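You operate a simulated robot arm through the tools that you are given. There is no shell and no other tool. Be economical: measure what you need, move in short steps, check, and stop when the job is done.

You run a simulated robot arm. Do the job below in one go: nothing can be reset, and whatever is moved stays where it is left.

Task
Start the extract and lay the masks carton and the orange pad out on the steel stand.
Fine: damper open, then extract on; the pad is in the yellow drawer; close it again. Set down upright: what you pick out. Where these are worked on the way, their far stop is far enough and under half their travel is too little: yellow drawer.

Only the result counts: the job must be done as asked and must still hold three seconds after the hand-in. Knocking over, shifting, dropping, spilling or breaking anything else fails it.

Robot
A 7-joint arm with a two-finger parallel gripper, fixed in place. Base frame: the origin is at the foot of the arm, x ahead of it, y to its left, z up. Readings come in mm, degrees, newtons and seconds.
With the tool pointing down near the work surface it reaches from about 100 to 360 mm from the base axis. Its first joint turns from -115.0 to 115.0 degrees. Payload 3.91 kg.
The tool frame sits at the grasp point between the pads (the TCP): z along the fingers, y along the line on which they close. The tips reach 30 mm beyond it. Largest opening 110 mm; finger width 20, thickness 10; the body of the gripper, 48 by 112 mm, starts 55 mm behind the TCP.
Orientation is that of the tool frame in the base frame, as a unit quaternion [w, x, y, z]. With the fingers straight down and closing along the base's y, the tool's x points along the base's -x, its y along +y and its z along -z.

Tools
- The arm moves only by the tool send_rows. Its argument "commands" is one flat list of numbers, 7 for each row, row after row: the shift along the tool's x, y, z in units of 100 mm (1.0 is 100 mm), then the turn, a rotation vector about the tool's x, y, z in units of 60 degrees (1.0 is 60 degrees), then the opening, from 0 (shut) to 1 (fully open). In form: [x, y, z, rx, ry, rz, grip, x, y, z, rx, ry, rz, grip, ...]. A call has 1 to 12 rows; each row is the pose to reach, as a shift and turn from the pose commanded when the call began, along the tool's axes at that moment. A call with a number of a shift or a turn outside -1 to 1 is refused whole. Each row takes 0.2 s and may step no farther than 50 mm and 8.6 degrees from the row before; otherwise, or with a gripper value out of range, the whole call is refused. A pose out of reach is approached as far as the arm can. The call stops where the force on the tool passes 40 N (or 10 N more than at its start, if that is more) or the arm is blocked; 0.2 s more then pass. Each finger travels about 108 mm/s and halts on what it meets, pressing with about 35 N; the grip force reading is that of the motor and also rises with nothing between the fingers. The clock runs only during rows and for 0.2 s after the last one: add rows that repeat a pose to give the fingers time. It gives the time, the measured TCP pose, the force on the tool (base axes), the opening and the grip force at its end, in the units of the frame above (readings bear some noise), with the torque about the TCP (base axes, N m) and any sound that the robot's microphone picked up.
- Cameras (640 x 400 px; columns grow to the right, rows downward): "scene" is fixed at [223.1, -491.8, 1541]; the picture's right is [0.72, -0.70, 0.00], its down [-0.43, -0.44, -0.79] and it looks along [0.55, 0.56, -0.62] (base axes); focal length 214 px, centre (320, 200). "wrist" rides on the gripper at [72, 17, -103] in the tool frame; the picture's right is [-0.23, 0.97, 0.00], its down [-0.76, -0.18, -0.62] and it looks along [-0.61, -0.14, 0.78] (tool axes); focal length 222 px, centre (320, 200). There is no depth. A picture from a camera that has moved, and an enlarged one, comes with that camera's place and axes in the base frame and with its lens. The place of the scene camera against the robot may be out by one fixed shift of up to 25 mm in any direction.
- camera(camera): a new picture of that camera. No time passes.
- raise_lower(by): slides the trunk up (or, below 0, down) by that many mm; the arm rides with it, the base frame stays. It gives what a move gives, with no picture.
- zoom(camera, box): a new picture of the part [left, top, right, bottom] of that camera's present view, enlarged. No time passes.
- hand_in(): hands the job in; it is judged then, once.

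Go step by step. Nothing tells you positions but the pictures and the camera data: compare them with the known pose of the tool, close in by small moves and look again before you grip or let go. The budget is 120 turns and 64 pictures, counting those below and the enlarged ones. Unless the task says otherwise, let go and move clear before handing in, and close with one line.

The tools are called as a command line: name --argument value ..., lists and objects as JSON in quotes. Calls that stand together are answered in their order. send_rows: Moves the arm, as the interface text tells. Its arguments: {"type":"object","properties":{"commands":{"type":"array"}},"required":["commands"]} The other tools are called the same way: raise_lower (by) slides the trunk up or down; camera (camera) takes a picture; zoom (camera, box) takes an enlarged picture of a part of a camera's view; hand_in () hands the job in.

At the start:

```text
time_s: 0.0
eef_pos: [377.4, 126.1, 1579.7]
tool_rot: [0.0, 0.0, 1.0, 0.0]
wrist_force: [0.0, 0.0, 0.3]
torque: [0.02, 0.01, -0.02]
grip_width: 109.9
finger_force: 0.1
trunk travel left (down, up): [-925.0, 65.0]
```

scene: 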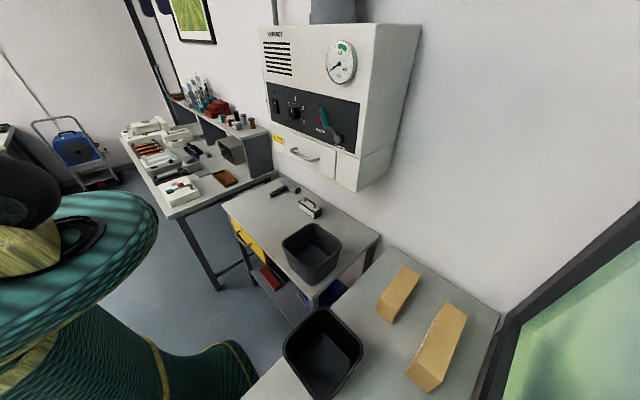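
wrist: 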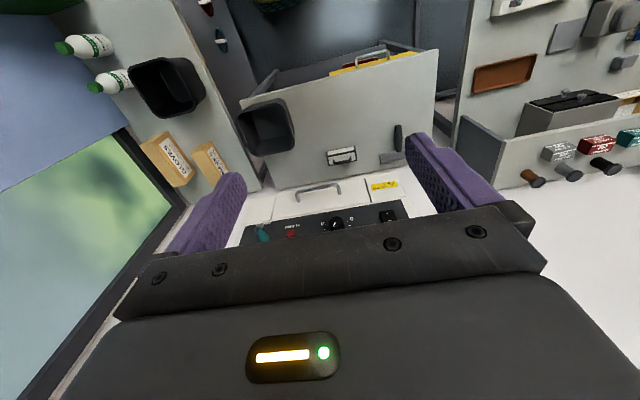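

I see a cabinet with a gauge, a knob and a damper lever on the wall, benches with a yellow drawer, and cartons. I'll look closer first.

zoom --camera "scene" --box '[250, 20, 430, 200]'

zoom --camera "scene" --box '[210, 170, 390, 330]'

zoom --camera "scene" --box '[120, 60, 290, 220]'

zoom --camera "wrist" --box '[220, 30, 450, 250]'

zoom --camera "wrist" --box '[440, 0, 640, 200]'

zoom --camera "wrist" --box '[40, 20, 260, 220]'

```text
2.22 times, centred on (340, 110) of scene
camera zoom: at [223.1, -491.8, 1541.0], right [0.72, -0.7, 0.0], down [-0.43, -0.44, -0.79], along [0.55, 0.56, -0.62], focal length 477 px, centre (276, 400)
```

zoom: 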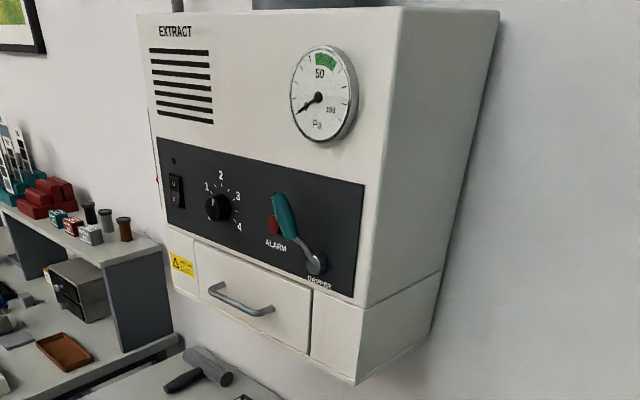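

```text
2.50 times, centred on (300, 250) of scene
camera zoom: at [223.1, -491.8, 1541.0], right [0.72, -0.7, 0.0], down [-0.43, -0.44, -0.79], along [0.55, 0.56, -0.62], focal length 536 px, centre (370, 75)
```

zoom: 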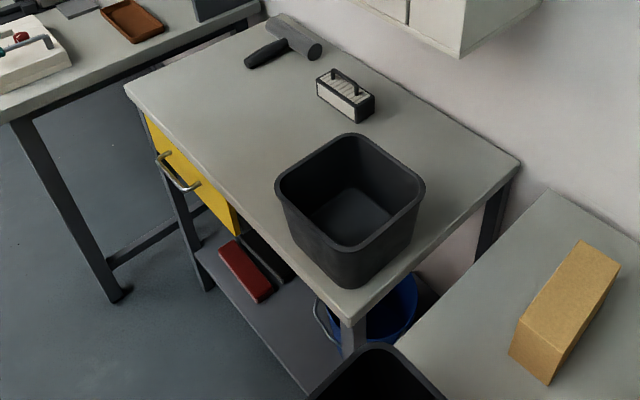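

```text
2.50 times, centred on (205, 140) of scene
camera zoom: at [223.1, -491.8, 1541.0], right [0.72, -0.7, 0.0], down [-0.43, -0.44, -0.79], along [0.55, 0.56, -0.62], focal length 536 px, centre (608, 350)
```

zoom: 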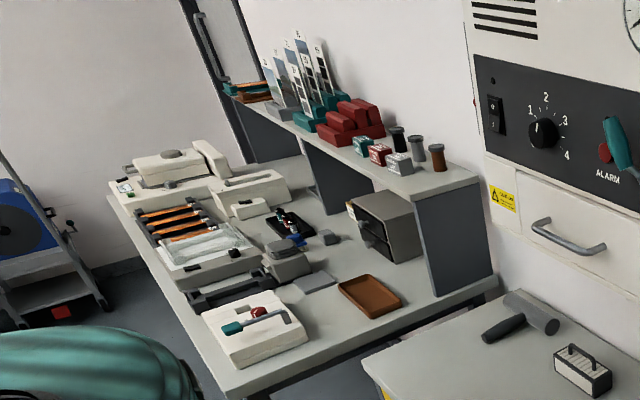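

```text
1.82 times, centred on (335, 140) of wrist
camera zoom: at [305.2, 141.3, 1682.8], right [0.23, 0.97, 0.0], down [0.76, -0.18, 0.62], along [0.61, -0.14, -0.78], focal length 404 px, centre (293, 309)
```

zoom: 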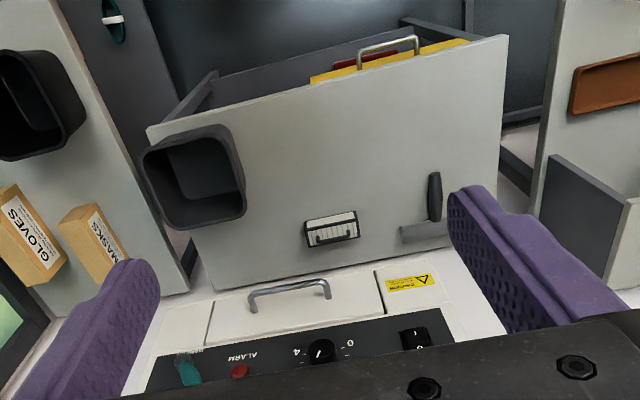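

```text
2.00 times, centred on (540, 100) of wrist
camera zoom: at [305.2, 141.3, 1682.8], right [0.23, 0.97, 0.0], down [0.76, -0.18, 0.62], along [0.61, -0.14, -0.78], focal length 444 px, centre (-120, 400)
```

zoom: 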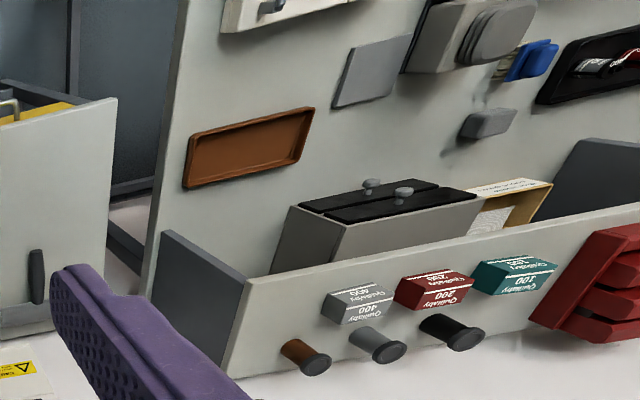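

```text
2.00 times, centred on (150, 120) of wrist
camera zoom: at [305.2, 141.3, 1682.8], right [0.23, 0.97, 0.0], down [0.76, -0.18, 0.62], along [0.61, -0.14, -0.78], focal length 444 px, centre (660, 360)
```

zoom: 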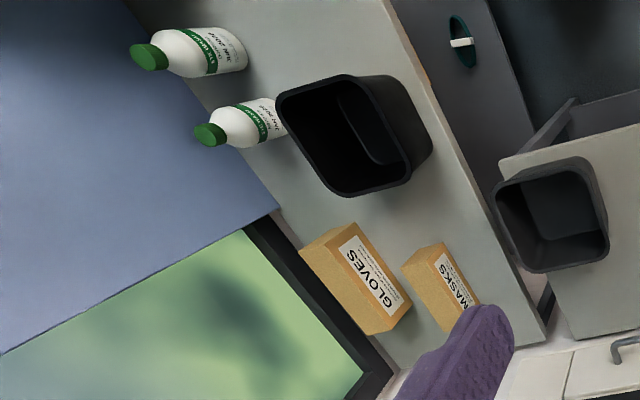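

zoom --camera "scene" --box '[262, 80, 362, 160]'

zoom --camera "wrist" --box '[240, 170, 420, 250]'

zoom --camera "scene" --box '[315, 30, 375, 90]'

send_rows --commands '[-0.3, 0, 0, 0, 0, 0, 1, -0.6, 0, 0, 0, 0, 0, 1, -0.6, 0, 0, 0, 0, 0, 1]'

```text
5.00 times, centred on (312, 120) of scene
camera zoom: at [223.1, -491.8, 1541.0], right [0.72, -0.7, 0.0], down [-0.43, -0.44, -0.79], along [0.55, 0.56, -0.62], focal length 1072 px, centre (360, 600)
```

zoom: 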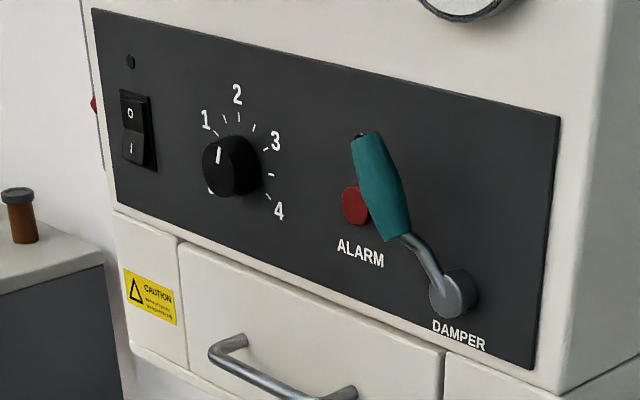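

```text
3.56 times, centred on (330, 210) of wrist
camera zoom: at [305.2, 141.3, 1682.8], right [0.23, 0.97, 0.0], down [0.76, -0.18, 0.62], along [0.61, -0.14, -0.78], focal length 790 px, centre (284, 164)
```

zoom: 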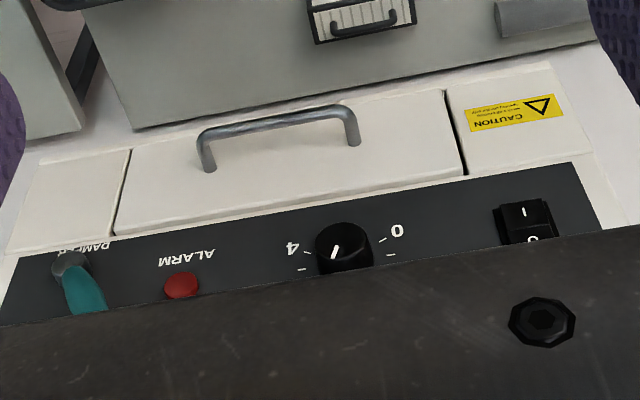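

```text
6.67 times, centred on (345, 60) of scene
camera zoom: at [223.1, -491.8, 1541.0], right [0.72, -0.7, 0.0], down [-0.43, -0.44, -0.79], along [0.55, 0.56, -0.62], focal length 1430 px, centre (153, 1133)
```

zoom: 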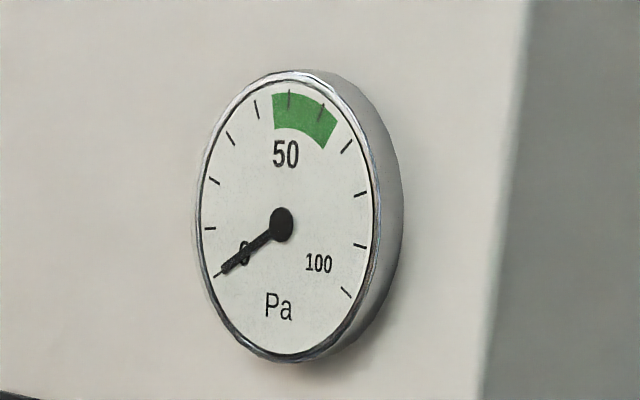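

```text
time_s: 0.8
eef_pos: [436.8, 125.6, 1579.4]
tool_rot: [0.002, 0.001, 1.0, 0.0]
wrist_force: [0.9, 0.7, -0.6]
torque: [-0.01, -0.01, 0.01]
grip_width: 109.8
finger_force: 0.1
trunk travel left (down, up): [-925.0, 65.0]
```

The arm reaches further than this pose. I'll tip the tool toward horizontal, facing the cabinet.

send_rows --commands '[0, 0, 0, 0, -0.14, 0, 1, 0, 0, 0, 0, -0.28, 0, 1, 0, 0, 0, 0, -0.42, 0, 1, 0, 0, 0, 0, -0.56, 0, 1, 0, 0, 0, 0, -0.7, 0, 1, 0, 0, 0, 0, -0.75, 0, 1]'

send_rows --commands '[0, 0, 0, 0, -0.14, 0, 1, 0, 0, 0, 0, -0.28, 0, 1, 0, 0, 0, 0, -0.42, 0, 1, 0, 0, 0, 0, -0.56, 0, 1, 0, 0, 0, 0, -0.7, 0, 1, 0, 0, 0, 0, -0.75, 0, 1]'

camera --camera "wrist"

```text
time_s: 2.2
eef_pos: [437.8, 124.5, 1579.5]
tool_rot: [0.383, 0.0, 0.924, 0.001]
wrist_force: [-0.1, -0.3, 0.4]
torque: [0.0, 0.0, 0.0]
grip_width: 110.0
finger_force: 0.1
trunk travel left (down, up): [-925.0, 65.0]
```

```text
time_s: 3.6
eef_pos: [437.3, 125.4, 1579.8]
tool_rot: [0.708, 0.0, 0.706, 0.001]
wrist_force: [0.3, 0.9, -0.6]
torque: [0.02, -0.02, -0.04]
grip_width: 109.9
finger_force: 0.0
trunk travel left (down, up): [-925.0, 65.0]
```

```text
52 pictures are left
camera wrist: at [333.4, 141.8, 1507.0], right [0.0, 0.97, 0.23], down [-0.62, -0.18, 0.76], along [0.78, -0.14, 0.61], focal length 222 px, centre (320, 200)
```

wrist: 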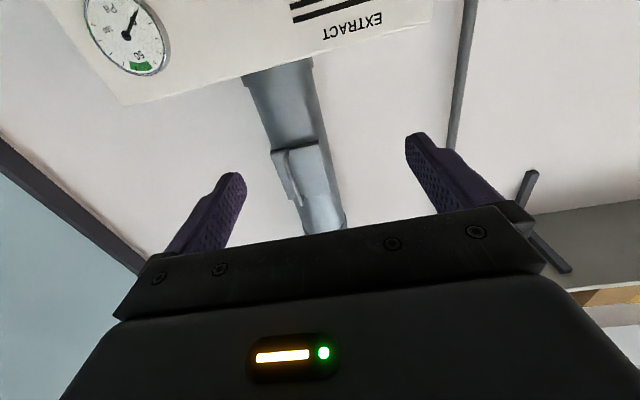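

raise_lower --by -400

camera --camera "wrist"

```text
time_s: 7.4
eef_pos: [439.0, 123.9, 1179.8]
tool_rot: [0.707, 0.0, 0.707, 0.0]
wrist_force: [-0.2, -0.5, -0.4]
torque: [-0.03, 0.0, 0.03]
grip_width: 110.1
finger_force: 0.0
trunk travel left (down, up): [-525.0, 465.0]
```

```text
51 pictures are left
camera wrist: at [333.9, 141.2, 1107.2], right [0.0, 0.97, 0.23], down [-0.62, -0.18, 0.76], along [0.78, -0.14, 0.61], focal length 222 px, centre (320, 200)
```

wrist: 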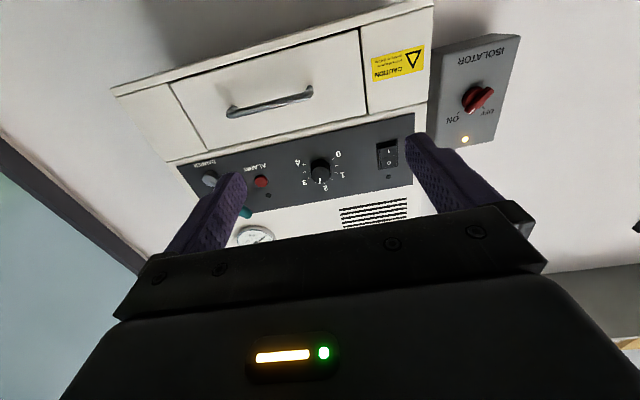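

zoom --camera "wrist" --box '[420, 20, 540, 160]'

zoom --camera "wrist" --box '[180, 110, 430, 260]'

```text
2.86 times, centred on (480, 90) of wrist
camera zoom: at [333.9, 141.2, 1107.2], right [0.0, 0.97, 0.23], down [-0.62, -0.18, 0.76], along [0.78, -0.14, 0.61], focal length 635 px, centre (-137, 514)
```

zoom: 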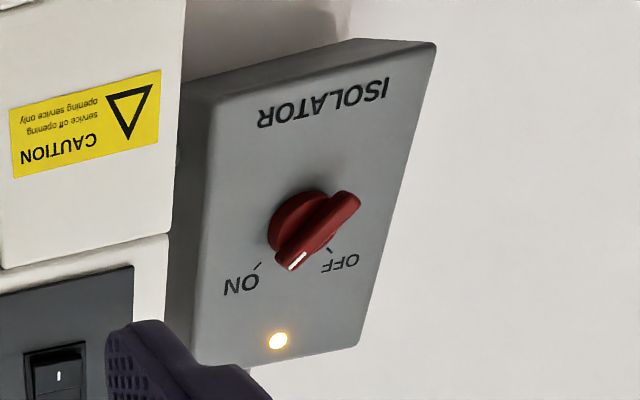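

```text
2.56 times, centred on (305, 185) of wrist
camera zoom: at [333.9, 141.2, 1107.2], right [0.0, 0.97, 0.23], down [-0.62, -0.18, 0.76], along [0.78, -0.14, 0.61], focal length 569 px, centre (358, 238)
```

zoom: 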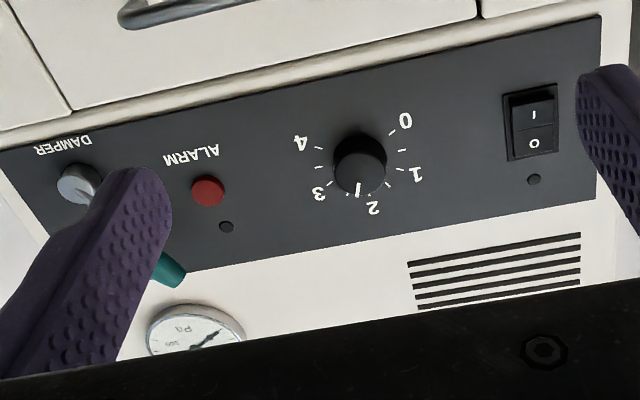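

The isolator is on and the dial sits between 2 and 3. Now I'll centre on the damper lever for a look.

send_rows --commands '[0, -0.5, 0, 0, 0, 0, 1, 0, -1.0, 0, 0, 0, 0, 1]'

send_rows --commands '[0, -0.5, 0, 0, 0, 0, 1, 0, -1.0, 0, 0, 0, 0, 1]'

zoom --camera "wrist" --box '[220, 60, 420, 240]'

```text
time_s: 8.0
eef_pos: [452.4, 32.8, 1168.5]
tool_rot: [0.707, 0.001, 0.708, -0.001]
wrist_force: [-0.1, -0.7, 0.1]
torque: [0.03, 0.0, 0.03]
grip_width: 109.6
finger_force: 0.0
out of reach, approached as far as the arm can: row 1, 2
trunk travel left (down, up): [-525.0, 465.0]
```

```text
time_s: 8.6
eef_pos: [474.7, -1.7, 1162.3]
tool_rot: [0.707, 0.002, 0.707, -0.003]
wrist_force: [0.7, -0.3, 0.6]
torque: [-0.03, 0.01, 0.06]
grip_width: 110.0
finger_force: 0.0
out of reach, approached as far as the arm can: row 1, 2
trunk travel left (down, up): [-525.0, 465.0]
```

```text
2.22 times, centred on (320, 150) of wrist
camera zoom: at [369.7, 15.7, 1089.2], right [0.0, 0.97, 0.23], down [-0.62, -0.17, 0.76], along [0.78, -0.14, 0.61], focal length 494 px, centre (320, 311)
```

zoom: 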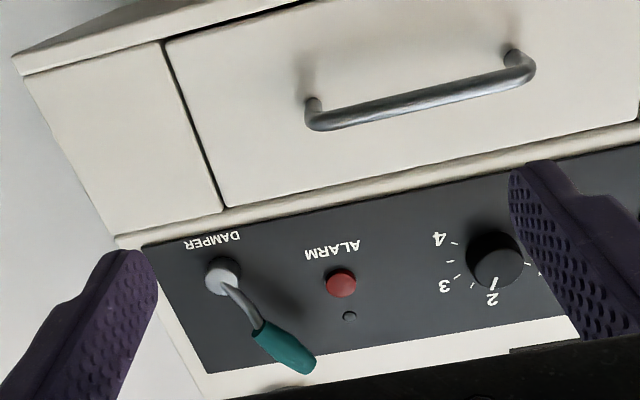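

No open/closed marks on the damper, so I'll feel for its travel: raise level with the grip, close the fingers, and approach its left side.

raise_lower --by 183

send_rows --commands '[0, 0, 0.3, 0, 0, 0, 0, 0, 0, 0.6, 0, 0, 0, 0, 0, 0.0, 0.9, 0, 0, 0, 0, 0, 0, 0.9, 0, 0, 0, 0]'

camera --camera "wrist"

camera --camera "scene"

```text
time_s: 10.7
eef_pos: [474.7, -0.6, 1344.8]
tool_rot: [0.707, 0.002, 0.707, -0.002]
wrist_force: [0.5, -0.7, -0.3]
torque: [0.0, 0.0, -0.01]
grip_width: 109.6
finger_force: 0.1
trunk travel left (down, up): [-708.0, 282.0]
```

```text
time_s: 11.7
eef_pos: [564.7, -2.3, 1345.5]
tool_rot: [0.707, 0.002, 0.707, -0.002]
wrist_force: [0.1, -0.6, 0.4]
torque: [-0.01, 0.0, 0.02]
grip_width: 0.0
finger_force: 34.7
trunk travel left (down, up): [-708.0, 282.0]
```

```text
47 pictures are left
camera wrist: at [459.7, 15.1, 1272.3], right [0.01, 0.97, 0.23], down [-0.62, -0.17, 0.76], along [0.78, -0.15, 0.61], focal length 222 px, centre (320, 200)
```

wrist: 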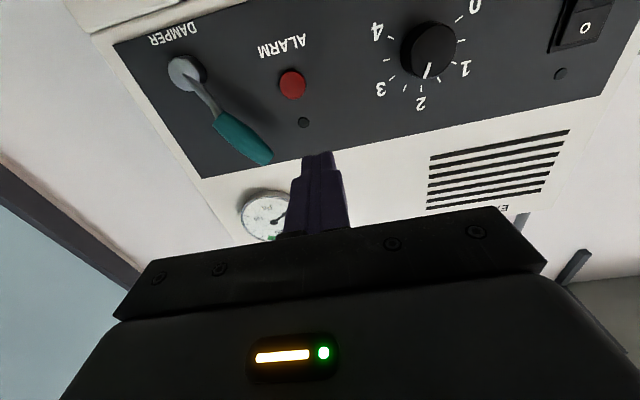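

```text
46 pictures are left
```

scene: 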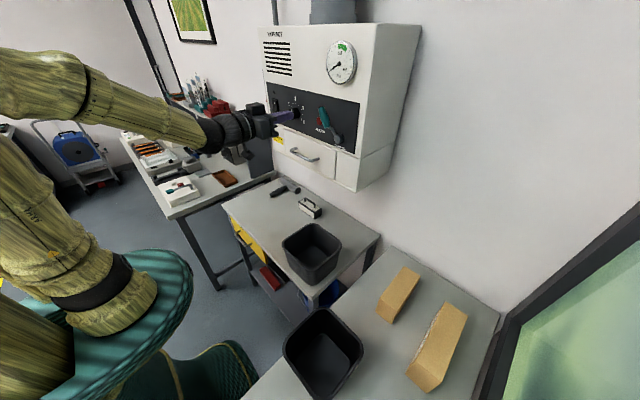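

send_rows --commands '[0, -0.14, 0.33, 0, 0, 0, 0, 0, -0.28, 0.67, 0, 0, 0, 0, 0, -0.38, 0.67, 0, 0, 0, 0, 0, -0.48, 0.67, 0, 0, 0, 0, 0, -0.58, 0.67, 0, 0, 0, 0, 0, -0.68, 0.67, 0, 0, 0, 0]'

camera --camera "wrist"

```text
time_s: 13.1
eef_pos: [621.0, -29.8, 1367.0]
tool_rot: [0.704, 0.007, 0.71, -0.007]
wrist_force: [-0.7, 0.3, 0.2]
torque: [0.0, 0.03, -0.04]
grip_width: 0.0
finger_force: 34.7
out of reach, approached as far as the arm can: row 2, 3, 4, 5, 6
trunk travel left (down, up): [-708.0, 282.0]
```

```text
45 pictures are left
camera wrist: at [516.4, -11.3, 1294.7], right [0.02, 0.97, 0.23], down [-0.62, -0.17, 0.77], along [0.78, -0.16, 0.6], focal length 222 px, centre (320, 200)
```

wrist: 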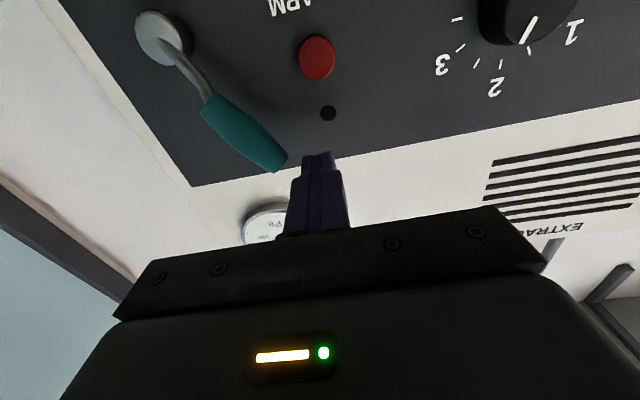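

Reach runs out here at this trunk height, so I'll back off, lower the trunk and lift the arm instead.

send_rows --commands '[0, 0, -0.4, 0, 0, 0, 0, 0, 0.1, -0.8, 0, 0, 0, 0]'

raise_lower --by -250

send_rows --commands '[-0.4, 0, 0, 0, 0, 0, 0, -0.8, 0, 0, 0, 0, 0, 0, -1.0, 0, 0, 0, 0, 0, 0]'

send_rows --commands '[-0.4, 0, 0, 0, 0, 0, 0, -0.8, 0, 0, 0, 0, 0, 0, -1.0, 0, 0, 0, 0, 0, 0]'

```text
time_s: 13.7
eef_pos: [540.6, -20.6, 1365.8]
tool_rot: [0.707, 0.002, 0.707, -0.001]
wrist_force: [-0.9, 0.2, 0.4]
torque: [-0.02, 0.02, 0.03]
grip_width: 0.2
finger_force: 35.0
trunk travel left (down, up): [-708.0, 282.0]
```

```text
time_s: 16.2
eef_pos: [541.5, -21.0, 1115.6]
tool_rot: [0.707, 0.002, 0.707, -0.002]
wrist_force: [-0.7, 0.0, 0.1]
torque: [0.0, 0.0, 0.01]
grip_width: 0.0
finger_force: 35.2
trunk travel left (down, up): [-458.0, 532.0]
```

```text
time_s: 17.0
eef_pos: [540.6, -20.0, 1215.8]
tool_rot: [0.707, 0.002, 0.707, -0.002]
wrist_force: [-0.4, -0.2, 0.0]
torque: [-0.02, 0.01, 0.0]
grip_width: 0.0
finger_force: 35.9
trunk travel left (down, up): [-458.0, 532.0]
```

```text
time_s: 17.8
eef_pos: [542.7, -19.3, 1317.0]
tool_rot: [0.707, 0.0, 0.707, -0.002]
wrist_force: [0.7, 1.1, -0.2]
torque: [0.02, -0.01, -0.02]
grip_width: 0.3
finger_force: 34.8
trunk travel left (down, up): [-458.0, 532.0]
```

Now to z 1345 and in to tip depth about 660, then sweep right.

send_rows --commands '[-0.3, 0, 0.2, 0, 0, 0, 0, -0.3, 0, 0.6, 0, 0, 0, 0, -0.3, -0.05, 0.9, 0, 0, 0, 0]'

send_rows --commands '[0, -0.1, 0, 0, 0, 0, 0, 0, -0.2, 0, 0, 0, 0, 0, 0, -0.3, 0, 0, 0, 0, 0, 0, -0.4, 0, 0, 0, 0, 0, 0, -0.5, 0, 0, 0, 0, 0]'

camera --camera "wrist"

```text
time_s: 18.8
eef_pos: [608.8, -119.7, 1341.6]
tool_rot: [0.695, 0.058, 0.714, -0.057]
wrist_force: [-0.2, -0.7, 1.0]
torque: [0.02, 0.06, 0.05]
grip_width: 0.1
finger_force: 34.9
out of reach, approached as far as the arm can: row 3
trunk travel left (down, up): [-458.0, 532.0]
stopped in row 3: the arm was blocked; the commanded pose is now the measured one
```

```text
time_s: 20.0
eef_pos: [602.4, -168.5, 1339.9]
tool_rot: [0.696, 0.057, 0.714, -0.056]
wrist_force: [-0.6, -0.4, -0.3]
torque: [0.03, 0.0, -0.02]
grip_width: 0.0
finger_force: 35.1
trunk travel left (down, up): [-458.0, 532.0]
```

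```text
44 pictures are left
camera wrist: at [500.6, -134.5, 1270.3], right [0.16, 0.96, 0.23], down [-0.62, -0.08, 0.78], along [0.76, -0.27, 0.59], focal length 222 px, centre (320, 200)
```

wrist: 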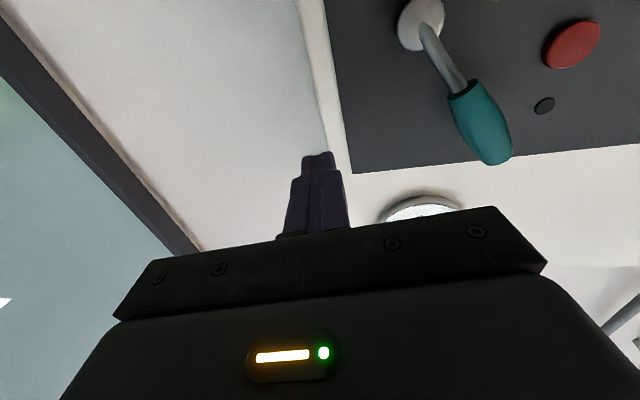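

camera --camera "scene"

```text
43 pictures are left
```

scene: 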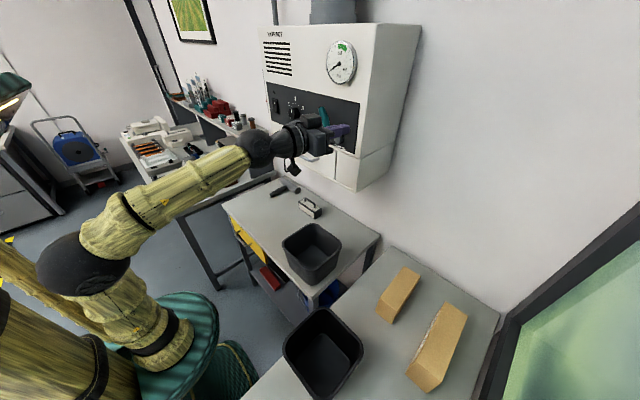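

I don't yet understand the reach limit, so I'll probe it in the free space to the right of the cabinet.

send_rows --commands '[0, -0.25, 0, 0, 0, 0, 0, 0, -0.5, 0, 0, 0, 0, 0]'

send_rows --commands '[0, 0, 0, -0.05, 0, 0, 0, 0, 0, 0.3, -0.1, 0, 0, 0, 0, 0, 0.6, -0.15, 0, 0, 0]'

```text
time_s: 20.6
eef_pos: [594.5, -219.6, 1339.4]
tool_rot: [0.695, 0.058, 0.714, -0.057]
wrist_force: [0.2, -0.4, 0.5]
torque: [0.0, 0.01, 0.01]
grip_width: 0.1
finger_force: 35.0
trunk travel left (down, up): [-458.0, 532.0]
```

```text
time_s: 21.4
eef_pos: [627.3, -217.1, 1330.5]
tool_rot: [0.698, 0.003, 0.716, -0.001]
wrist_force: [0.0, 1.0, 0.1]
torque: [0.02, 0.0, -0.01]
grip_width: 0.0
finger_force: 35.1
out of reach, approached as far as the arm can: row 3
trunk travel left (down, up): [-458.0, 532.0]
```

raise_lower --by 100

send_rows --commands '[0.4, 0, 0, 0, 0, 0, 0, 0.8, 0, 0, 0, 0, 0, 0, 0.9, 0, 0.3, 0, 0, 0, 0, 0.9, 0, 0.6, 0, 0, 0, 0]'

```text
time_s: 22.8
eef_pos: [626.4, -217.7, 1429.4]
tool_rot: [0.699, 0.003, 0.716, -0.001]
wrist_force: [0.8, -0.4, -0.4]
torque: [0.02, -0.01, 0.0]
grip_width: 0.0
finger_force: 34.9
trunk travel left (down, up): [-558.0, 432.0]
```

```text
time_s: 23.8
eef_pos: [645.5, -212.7, 1337.1]
tool_rot: [0.697, 0.003, 0.717, 0.0]
wrist_force: [0.0, -0.2, 0.4]
torque: [0.03, 0.0, -0.04]
grip_width: 0.0
finger_force: 35.2
out of reach, approached as far as the arm can: row 3, 4
trunk travel left (down, up): [-558.0, 432.0]
```

At this trunk height (TCP about 780 above trunk) the reach is good. I'll back out, swing left of the lever and retry.

send_rows --commands '[0, 0, -0.45, 0, 0, 0, 0, 0, 0, -0.8, 0, 0, 0, 0, 0, 0.45, -0.8, 0, 0, 0, 0, 0, 0.95, -0.8, 0, 0, 0, 0]'

send_rows --commands '[0, 0.45, 0, 0, 0, 0, 0, 0, 0.95, 0, 0, 0, 0, 0]'

send_rows --commands '[-0.1, 0, 0.3, 0, 0, 0, 0, -0.1, 0, 0.65, 0, 0, 0, 0]'

camera --camera "wrist"

```text
time_s: 24.8
eef_pos: [564.5, -116.7, 1339.2]
tool_rot: [0.698, 0.004, 0.716, -0.002]
wrist_force: [-0.8, 0.3, 0.5]
torque: [-0.02, 0.0, -0.03]
grip_width: 0.0
finger_force: 34.6
trunk travel left (down, up): [-558.0, 432.0]
```

```text
time_s: 25.4
eef_pos: [566.1, -23.4, 1341.1]
tool_rot: [0.698, 0.005, 0.716, -0.002]
wrist_force: [-0.1, 3.7, 0.2]
torque: [0.0, -0.06, -0.29]
grip_width: 0.1
finger_force: 34.8
trunk travel left (down, up): [-558.0, 432.0]
```

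```text
time_s: 26.0
eef_pos: [631.5, -22.8, 1347.8]
tool_rot: [0.697, 0.004, 0.717, -0.001]
wrist_force: [-0.2, -0.4, -0.6]
torque: [-0.01, -0.03, -0.01]
grip_width: 0.0
finger_force: 34.5
trunk travel left (down, up): [-558.0, 432.0]
```

```text
42 pictures are left
camera wrist: at [525.9, -4.9, 1278.5], right [0.01, 0.97, 0.23], down [-0.6, -0.18, 0.78], along [0.8, -0.15, 0.58], focal length 222 px, centre (320, 200)
```

wrist: 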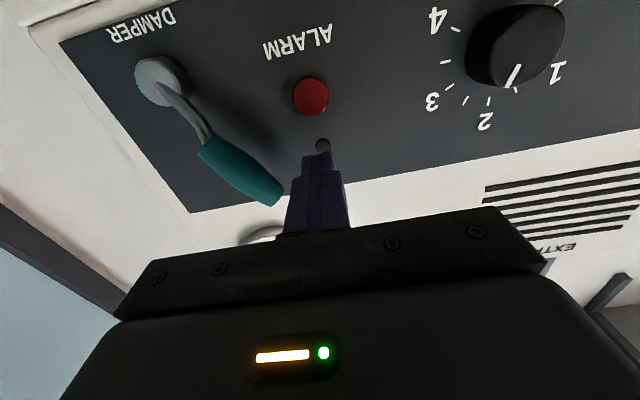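

send_rows --commands '[0, -0.1, 0, 0, 0, 0, 0, 0, -0.2, 0, 0, 0, 0, 0, 0, -0.3, 0, 0, 0, 0, 0, 0, -0.4, 0, 0, 0, 0, 0, 0, -0.5, 0, 0, 0, 0, 0, 0, -0.6, 0, 0, 0, 0, 0]'

camera --camera "wrist"

```text
time_s: 27.4
eef_pos: [632.1, -81.4, 1348.2]
tool_rot: [0.698, 0.003, 0.716, -0.001]
wrist_force: [0.5, -0.2, 0.1]
torque: [0.0, -0.04, -0.03]
grip_width: 0.0
finger_force: 35.2
trunk travel left (down, up): [-558.0, 432.0]
```

```text
41 pictures are left
camera wrist: at [524.5, -63.9, 1279.3], right [0.01, 0.97, 0.23], down [-0.6, -0.18, 0.78], along [0.8, -0.15, 0.59], focal length 222 px, centre (320, 200)
```

wrist: 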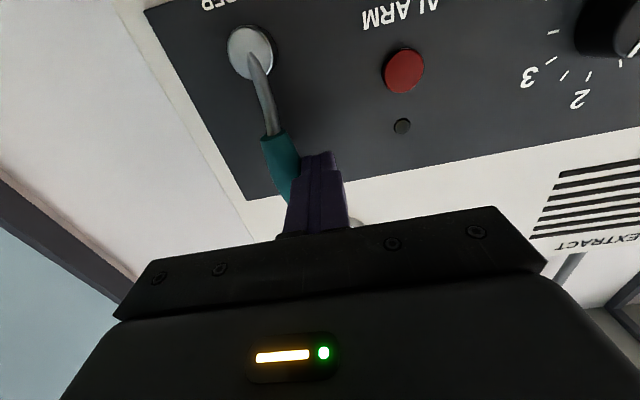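

The lever follows to the right with little force; I'll continue the arc.

send_rows --commands '[0, -0.1, 0, 0, 0, 0, 0, 0, -0.2, 0, 0, 0, 0, 0, 0.03, -0.3, 0, 0, 0, 0, 0, 0.08, -0.4, 0, 0, 0, 0, 0, 0.13, -0.5, 0, 0, 0, 0, 0, 0.2, -0.6, 0, 0, 0, 0, 0]'

camera --camera "wrist"

```text
time_s: 28.6
eef_pos: [630.1, -116.3, 1343.2]
tool_rot: [0.704, -0.011, 0.71, 0.009]
wrist_force: [-1.3, 13.9, 3.8]
torque: [0.11, -0.07, 0.27]
grip_width: 0.0
finger_force: 34.5
trunk travel left (down, up): [-558.0, 432.0]
stopped in row 6: the force on the tool passed its limit at 45 N (the readings are from after the stop); the commanded pose is now the measured one
```

```text
40 pictures are left
camera wrist: at [524.3, -102.5, 1271.9], right [-0.02, 0.97, 0.23], down [-0.61, -0.19, 0.77], along [0.79, -0.12, 0.6], focal length 222 px, centre (320, 200)
```

wrist: 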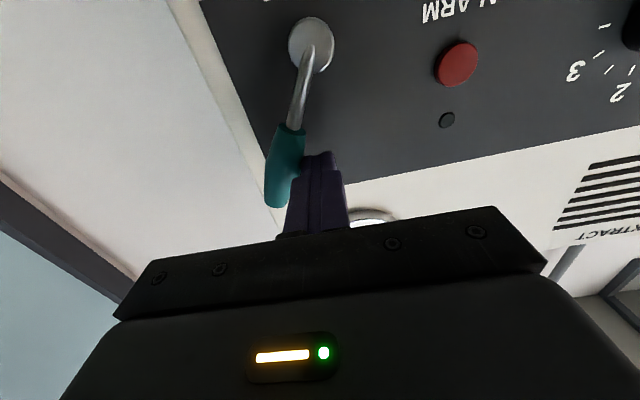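

The damper is now at its right-hand stop. Next the rocker: "I" (lower half) at about (682, 216, 1304). I'll back off and move over.

send_rows --commands '[0, 0.15, 0, 0, 0, 0, 0, 0, 0.15, -0.4, 0, 0, 0, 0, 0, 0.15, -0.8, 0, 0, 0, 0, 0, 0.55, -0.8, 0, 0, 0, 0, 0, 0.95, -0.8, 0, 0, 0, 0]'

send_rows --commands '[0, 0.45, 0, 0, 0, 0, 0, 0, 0.95, 0, 0, 0, 0, 0]'

send_rows --commands '[0.1, 0.45, 0, -0.1, 0, 0, 0, 0.3, 0.95, 0, -0.2, 0, 0, 0, 0.44, 0.95, 0, -0.3, 0, 0, 0]'

camera --camera "wrist"

zoom --camera "scene" --box '[262, 30, 362, 160]'

```text
time_s: 29.9
eef_pos: [548.6, -27.6, 1342.2]
tool_rot: [0.703, -0.006, 0.712, 0.006]
wrist_force: [0.0, -0.5, -0.1]
torque: [0.01, -0.01, 0.0]
grip_width: 0.2
finger_force: 34.8
trunk travel left (down, up): [-558.0, 432.0]
```

```text
time_s: 30.4
eef_pos: [547.6, 66.1, 1342.4]
tool_rot: [0.702, -0.006, 0.712, 0.006]
wrist_force: [0.6, -0.1, -0.2]
torque: [-0.01, 0.01, -0.01]
grip_width: 0.0
finger_force: 35.0
trunk travel left (down, up): [-558.0, 432.0]
```

```text
refused: row 2 steps farther than a row can; nothing moved
```

```text
39 pictures are left
camera wrist: at [441.9, 80.6, 1271.3], right [-0.01, 0.97, 0.23], down [-0.61, -0.19, 0.77], along [0.79, -0.13, 0.6], focal length 222 px, centre (320, 200)
```

wrist: 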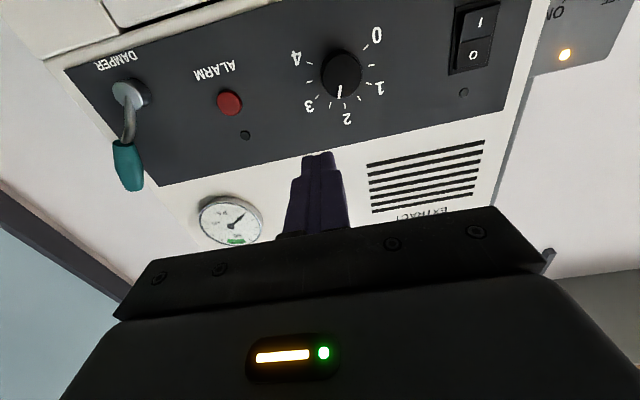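

```text
3.08 times, centred on (312, 95) of scene
camera zoom: at [223.1, -491.8, 1541.0], right [0.72, -0.7, 0.0], down [-0.43, -0.44, -0.79], along [0.55, 0.56, -0.62], focal length 660 px, centre (345, 523)
```

zoom: 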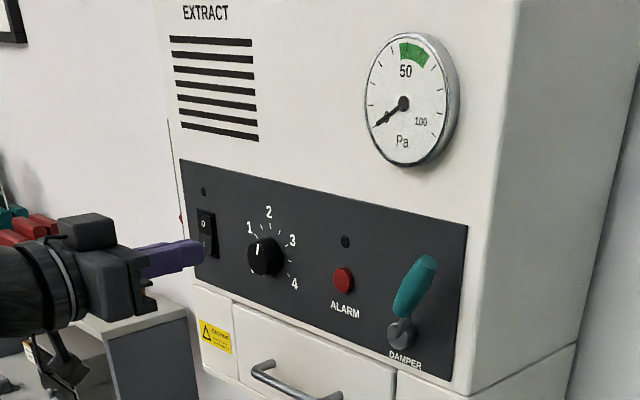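

send_rows --commands '[0.12, 0.42, 0, -0.1, 0, 0, 0, 0.25, 0.84, 0, -0.2, 0, 0, 0, 0.44, 1.0, 0, -0.3, 0, 0, 0]'

camera --camera "wrist"

```text
time_s: 31.2
eef_pos: [544.5, 165.5, 1299.3]
tool_rot: [0.693, -0.117, 0.701, 0.12]
wrist_force: [-0.7, 0.2, 0.7]
torque: [0.0, 0.0, -0.02]
grip_width: 0.0
finger_force: 34.5
trunk travel left (down, up): [-558.0, 432.0]
```

```text
37 pictures are left
camera wrist: at [440.2, 148.5, 1227.6], right [-0.31, 0.92, 0.23], down [-0.52, -0.37, 0.77], along [0.79, 0.12, 0.6], focal length 222 px, centre (320, 200)
```

wrist: 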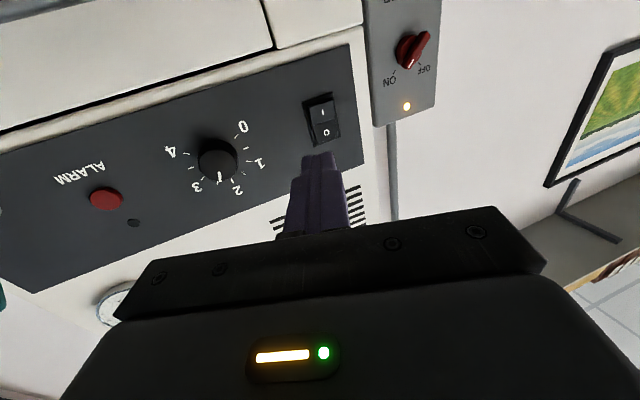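

send_rows --commands '[0, 0.03, 0.45, 0, 0, 0, 0, 0.01, 0.03, 0.9, 0, 0, 0, 0, 0.01, 0.03, 1.0, 0, 0, 0, 0]'

camera --camera "wrist"

```text
time_s: 32.0
eef_pos: [636.7, 203.4, 1298.0]
tool_rot: [0.694, -0.116, 0.701, 0.117]
wrist_force: [0.4, 0.9, -0.2]
torque: [-0.01, 0.0, -0.03]
grip_width: 0.0
finger_force: 35.4
trunk travel left (down, up): [-558.0, 432.0]
```

```text
36 pictures are left
camera wrist: at [532.3, 185.4, 1226.0], right [-0.31, 0.92, 0.23], down [-0.52, -0.37, 0.77], along [0.79, 0.12, 0.6], focal length 222 px, centre (320, 200)
```

wrist: 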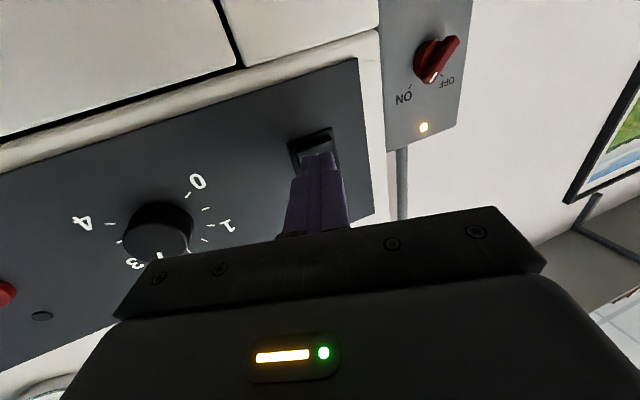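

send_rows --commands '[0, 0, 0.06, 0, 0, 0, 0, 0, 0, 0.1, 0, 0, 0, 0, 0, 0, 0.14, 0, 0, 0, 0, 0, 0, 0.18, 0, 0, 0, 0, 0, 0, 0.22, 0, 0, 0, 0, 0, 0, 0.26, 0, 0, 0, 0, 0, 0, 0.3, 0, 0, 0, 0]'

zoom --camera "scene" --box '[262, 30, 362, 160]'

```text
time_s: 33.6
eef_pos: [645.5, 207.0, 1298.9]
tool_rot: [0.693, -0.116, 0.702, 0.117]
wrist_force: [-1.1, -0.5, -0.8]
torque: [0.0, 0.01, -0.02]
grip_width: 0.0
finger_force: 35.1
out of reach, approached as far as the arm can: row 3, 4, 5, 6, 7
trunk travel left (down, up): [-558.0, 432.0]
```

```text
3.08 times, centred on (312, 95) of scene
camera zoom: at [223.1, -491.8, 1541.0], right [0.72, -0.7, 0.0], down [-0.43, -0.44, -0.79], along [0.55, 0.56, -0.62], focal length 660 px, centre (345, 523)
```

zoom: 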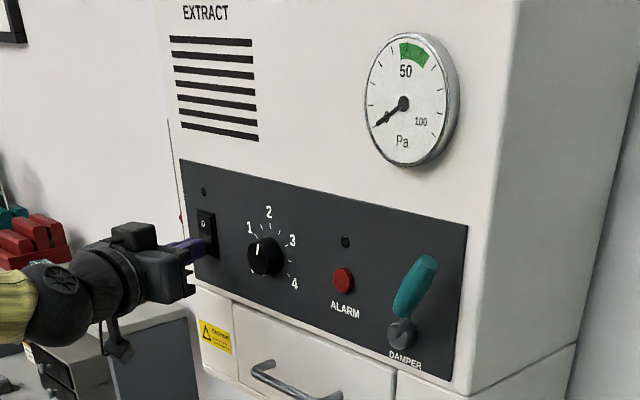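

send_rows --commands '[0, 0, -0.4, 0, 0, 0, 0]'

raise_lower --by -75

send_rows --commands '[-0.4, 0, 0, 0, 0, 0, 0, -0.75, 0, 0, 0, 0, 0, 0, -0.75, 0, 0.3, 0, 0, 0, 0, -0.75, 0, 0.4, 0, 0, 0, 0, -0.75, 0, 0.45, 0, 0, 0, 0, -0.75, 0, 0.5, 0, 0, 0, 0, -0.75, 0, 0.55, 0, 0, 0, 0, -0.75, 0, 0.6, 0, 0, 0, 0]'

zoom --camera "scene" --box '[262, 30, 362, 160]'

```text
time_s: 34.0
eef_pos: [608.1, 195.7, 1298.3]
tool_rot: [0.693, -0.117, 0.701, 0.118]
wrist_force: [0.3, 0.4, 0.4]
torque: [0.01, 0.02, 0.02]
grip_width: 0.0
finger_force: 35.4
trunk travel left (down, up): [-558.0, 432.0]
```

```text
time_s: 35.2
eef_pos: [609.7, 194.3, 1223.4]
tool_rot: [0.693, -0.116, 0.701, 0.118]
wrist_force: [-1.0, 0.2, -0.1]
torque: [0.01, 0.03, -0.01]
grip_width: 0.0
finger_force: 34.6
trunk travel left (down, up): [-483.0, 507.0]
```

```text
time_s: 37.0
eef_pos: [644.7, 211.7, 1296.2]
tool_rot: [0.693, -0.116, 0.701, 0.118]
wrist_force: [-0.1, 0.2, 0.6]
torque: [-0.02, -0.02, -0.01]
grip_width: 0.0
finger_force: 34.8
out of reach, approached as far as the arm can: row 5, 6, 7, 8
trunk travel left (down, up): [-483.0, 507.0]
```

```text
3.08 times, centred on (312, 95) of scene
camera zoom: at [223.1, -491.8, 1541.0], right [0.72, -0.7, 0.0], down [-0.43, -0.44, -0.79], along [0.55, 0.56, -0.62], focal length 660 px, centre (345, 523)
```

zoom: 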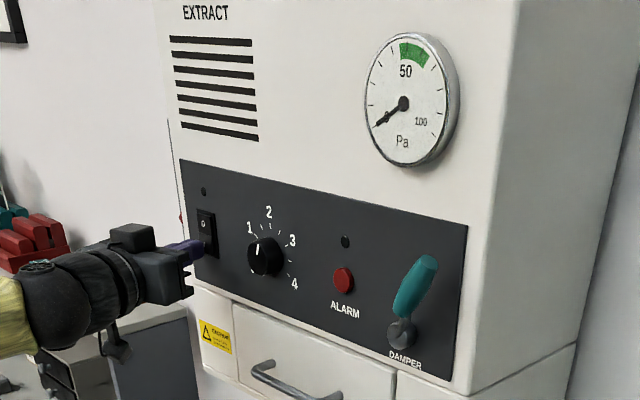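

Horizontal-tool reach tops out about 10 mm short. Pitching the tool down 30° should free the wrist for more reach.

send_rows --commands '[0, 0, -0.45, 0, 0, 0, 0, 0, 0, -0.6, 0, 0.13, 0, 0, 0, 0, -0.6, 0, 0.26, 0, 0, 0, 0, -0.6, 0, 0.39, 0, 0, 0, 0, -0.6, 0, 0.5, 0, 0]'

raise_lower --by 110

```text
time_s: 38.2
eef_pos: [589.3, 191.7, 1295.2]
tool_rot: [0.486, -0.142, 0.858, 0.083]
wrist_force: [1.2, -0.6, -1.0]
torque: [-0.04, -0.01, -0.01]
grip_width: 0.0
finger_force: 35.2
out of reach, approached as far as the arm can: row 2
trunk travel left (down, up): [-483.0, 507.0]
```

```text
time_s: 39.6
eef_pos: [589.9, 193.3, 1406.1]
tool_rot: [0.488, -0.143, 0.857, 0.084]
wrist_force: [0.9, 0.5, -0.1]
torque: [-0.01, -0.01, -0.02]
grip_width: 0.0
finger_force: 34.6
trunk travel left (down, up): [-593.0, 397.0]
```

send_rows --commands '[0.43, 0, 0.25, 0, 0, 0, 0, 0.866, 0, 0.5, 0, 0, 0, 0, 0.7, -0.07, 0.79, 0, 0, 0, 0, 0.616, -0.07, 0.933, 0, 0, 0, 0]'

camera --camera "wrist"

```text
refused: row 2 steps farther than a row can; nothing moved
```

```text
33 pictures are left
camera wrist: at [463.7, 167.8, 1396.3], right [-0.21, 0.96, 0.2], down [-0.08, -0.22, 0.97], along [0.97, 0.19, 0.12], focal length 222 px, centre (320, 200)
```

wrist: 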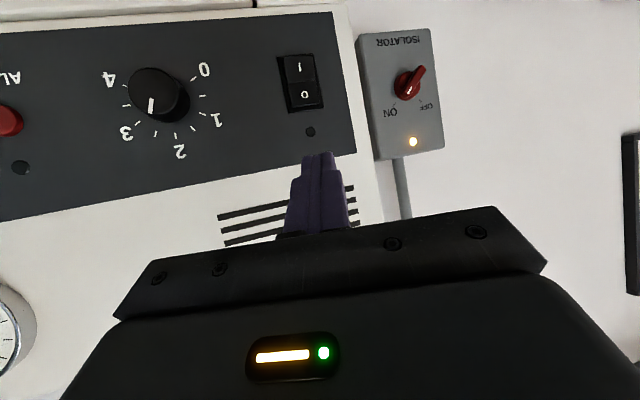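

send_rows --commands '[0.4, 0, 0.2, 0, 0, 0, 0, 0.7, 0, 0.4, 0, 0, 0, 0, 0.866, -0.03, 0.5, 0, 0, 0, 0, 0.7, -0.07, 0.79, 0, 0, 0, 0, 0.616, -0.07, 0.933, 0, 0, 0, 0]'

camera --camera "wrist"

```text
time_s: 40.8
eef_pos: [619.2, 202.4, 1304.4]
tool_rot: [0.488, -0.143, 0.857, 0.084]
wrist_force: [0.4, 0.3, 0.0]
torque: [0.0, 0.02, 0.01]
grip_width: 0.0
finger_force: 35.1
out of reach, approached as far as the arm can: row 5
trunk travel left (down, up): [-593.0, 397.0]
```

```text
32 pictures are left
camera wrist: at [493.7, 176.1, 1293.7], right [-0.21, 0.96, 0.2], down [-0.08, -0.22, 0.97], along [0.97, 0.19, 0.12], focal length 222 px, centre (320, 200)
```

wrist: 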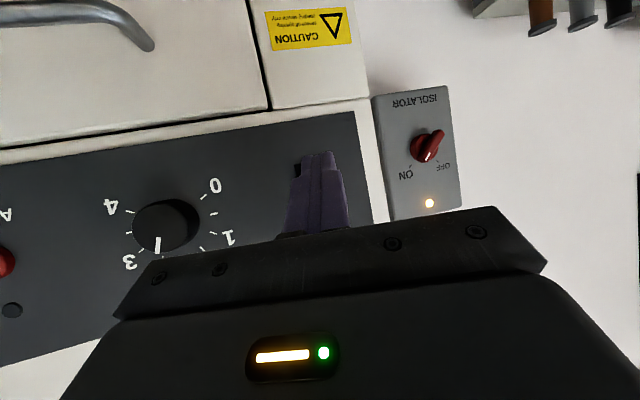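

The pitched pose reaches less, so I'll return to horizontal, point along +x, and press with the left finger of a half-open gripper, which keeps the TCP nearer the axis.

send_rows --commands '[0.2, 0, -0.35, 0, 0, 0, 0, 0.3, 0, -0.52, 0, -0.12, 0, 0, 0.3, 0, -0.52, 0, -0.25, 0, 0, 0.3, 0, -0.52, 0, -0.38, 0, 0, 0.3, 0, -0.52, 0, -0.5, 0, 0]'

raise_lower --by -70

send_rows --commands '[-0.3, 0, 0, 0.1, 0, 0, 0, -0.6, 0, 0, 0.2, 0, 0, 0.3, -0.65, 0, 0, 0.32, 0, 0, 0.5, -0.65, 0, 0, 0.32, 0, 0, 0.5]'

```text
time_s: 42.2
eef_pos: [589.6, -75.0, 1303.0]
tool_rot: [0.702, 0.055, 0.708, -0.052]
wrist_force: [-0.4, 0.4, 0.3]
torque: [-0.04, -0.02, -0.04]
grip_width: 0.0
finger_force: 34.8
out of reach, approached as far as the arm can: row 4
trunk travel left (down, up): [-593.0, 397.0]
stopped in row 5: the arm was blocked; the commanded pose is now the measured one
```

```text
time_s: 43.3
eef_pos: [588.6, -74.6, 1234.6]
tool_rot: [0.701, 0.057, 0.709, -0.053]
wrist_force: [0.2, -0.1, 0.2]
torque: [-0.02, -0.01, 0.02]
grip_width: 0.1
finger_force: 34.9
trunk travel left (down, up): [-523.0, 467.0]
```

```text
time_s: 44.3
eef_pos: [589.0, -74.3, 1299.8]
tool_rot: [0.682, 0.173, 0.69, -0.171]
wrist_force: [1.3, -0.1, 0.2]
torque: [-0.02, 0.04, 0.02]
grip_width: 55.2
finger_force: 0.1
trunk travel left (down, up): [-523.0, 467.0]
```

The arm switched elbow configuration and swept sideways. I'll check that nothing was disturbed.

camera --camera "scene"

camera --camera "wrist"

```text
31 pictures are left
```

scene: 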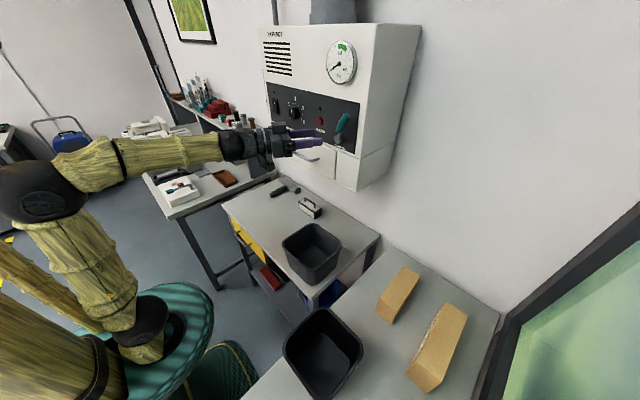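

```text
30 pictures are left
camera wrist: at [504.6, -11.0, 1227.5], right [0.46, 0.86, 0.23], down [-0.63, 0.13, 0.77], along [0.63, -0.5, 0.6], focal length 222 px, centre (320, 200)
```

wrist: 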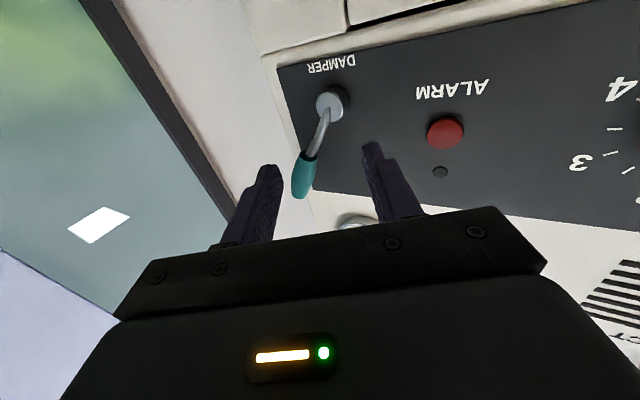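

Nothing was disturbed. In this arm configuration I'll straighten the yaw and move left in safe steps, staying back from the panel.

send_rows --commands '[0, 0, -0.1, -0.12, 0, 0, 0.5, 0, 0, -0.2, -0.24, 0, 0, 0.5, 0, 0, -0.2, -0.36, 0, 0, 0.5, 0, 0, -0.2, -0.46, 0, 0, 0.5]'

send_rows --commands '[0, 0.4, 0, 0, 0, 0, 0.5, 0, 0.8, 0, 0, 0, 0, 0.5, 0, 1.0, 0, 0, 0, 0, 0.5]'

send_rows --commands '[0, 0.4, 0, 0, 0, 0, 0.5, 0, 0.8, 0, 0, 0, 0, 0.5, 0, 1.0, 0, 0, 0, 0, 0.5]'

```text
time_s: 45.3
eef_pos: [572.5, -69.6, 1300.2]
tool_rot: [0.707, 0.042, 0.706, 0.025]
wrist_force: [-0.2, 1.8, -0.8]
torque: [-0.13, -0.08, -0.1]
grip_width: 55.3
finger_force: 0.0
trunk travel left (down, up): [-523.0, 467.0]
```

```text
time_s: 46.1
eef_pos: [572.9, 35.1, 1299.3]
tool_rot: [0.703, 0.004, 0.711, -0.001]
wrist_force: [0.0, 0.6, 0.1]
torque: [0.05, -0.02, 0.01]
grip_width: 54.9
finger_force: 0.0
trunk travel left (down, up): [-523.0, 467.0]
```

```text
time_s: 46.9
eef_pos: [572.3, 135.0, 1299.4]
tool_rot: [0.704, 0.004, 0.711, 0.0]
wrist_force: [-0.2, -0.4, 0.5]
torque: [-0.03, 0.03, -0.01]
grip_width: 55.0
finger_force: 0.1
trunk travel left (down, up): [-523.0, 467.0]
```

send_rows --commands '[0.01, 0.3, 0.1, 0, 0, 0, 0.5, 0.01, 0.49, 0.4, 0, 0, 0, 0.5, 0.01, 0.49, 0.65, 0, 0, 0, 0.5, 0.01, 0.49, 0.72, 0, 0, 0, 0.5, 0.01, 0.49, 0.76, 0, 0, 0, 0.5, 0.01, 0.49, 0.8, 0, 0, 0, 0.5, 0.01, 0.49, 0.84, 0, 0, 0, 0.5, 0.01, 0.49, 0.88, 0, 0, 0, 0.5]'

camera --camera "wrist"

```text
time_s: 48.4
eef_pos: [649.3, 183.7, 1300.3]
tool_rot: [0.703, 0.003, 0.711, 0.001]
wrist_force: [-28.0, -6.1, -8.5]
torque: [-0.36, -0.02, 0.61]
grip_width: 52.3
finger_force: 0.1
trunk travel left (down, up): [-523.0, 467.0]
stopped in row 7: the force on the tool passed its limit at 45 N (the readings are from after the stop); the commanded pose is now the measured one
```

```text
29 pictures are left
camera wrist: at [544.3, 202.1, 1227.7], right [0.0, 0.97, 0.23], down [-0.61, -0.18, 0.77], along [0.79, -0.15, 0.6], focal length 222 px, centre (320, 200)
```

wrist: 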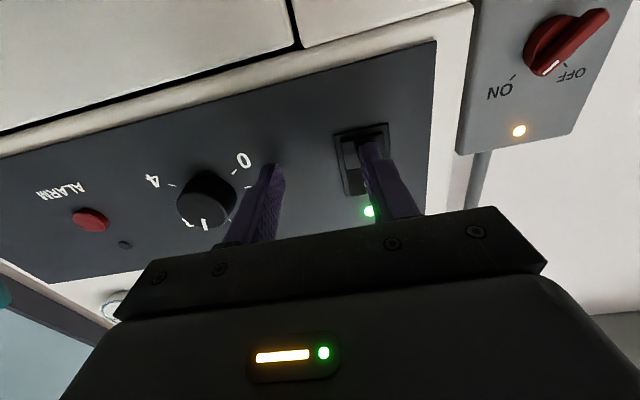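

The pilot light is green, so the extract is on. I'll back off and check the gauge.

send_rows --commands '[0, 0, -0.4, 0, 0, 0, 0.5, 0, 0, -0.85, 0, 0, 0, 0.5]'

zoom --camera "scene" --box '[262, 30, 362, 160]'

```text
time_s: 49.0
eef_pos: [568.6, 184.8, 1297.9]
tool_rot: [0.702, 0.003, 0.712, 0.001]
wrist_force: [-0.1, 0.4, -0.3]
torque: [0.01, 0.01, -0.01]
grip_width: 55.2
finger_force: 0.0
trunk travel left (down, up): [-523.0, 467.0]
```

```text
3.08 times, centred on (312, 95) of scene
camera zoom: at [223.1, -491.8, 1541.0], right [0.72, -0.7, 0.0], down [-0.43, -0.44, -0.79], along [0.55, 0.56, -0.62], focal length 660 px, centre (345, 523)
```

zoom: 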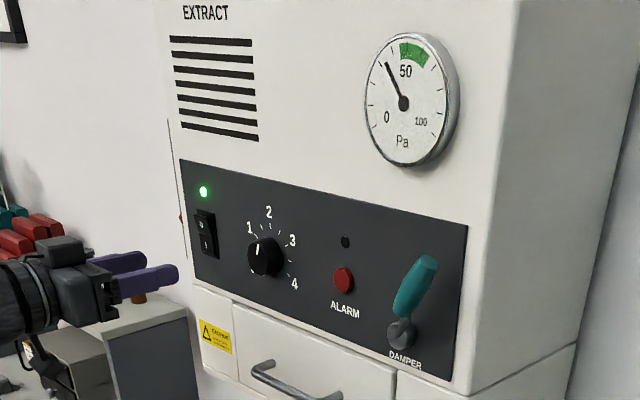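

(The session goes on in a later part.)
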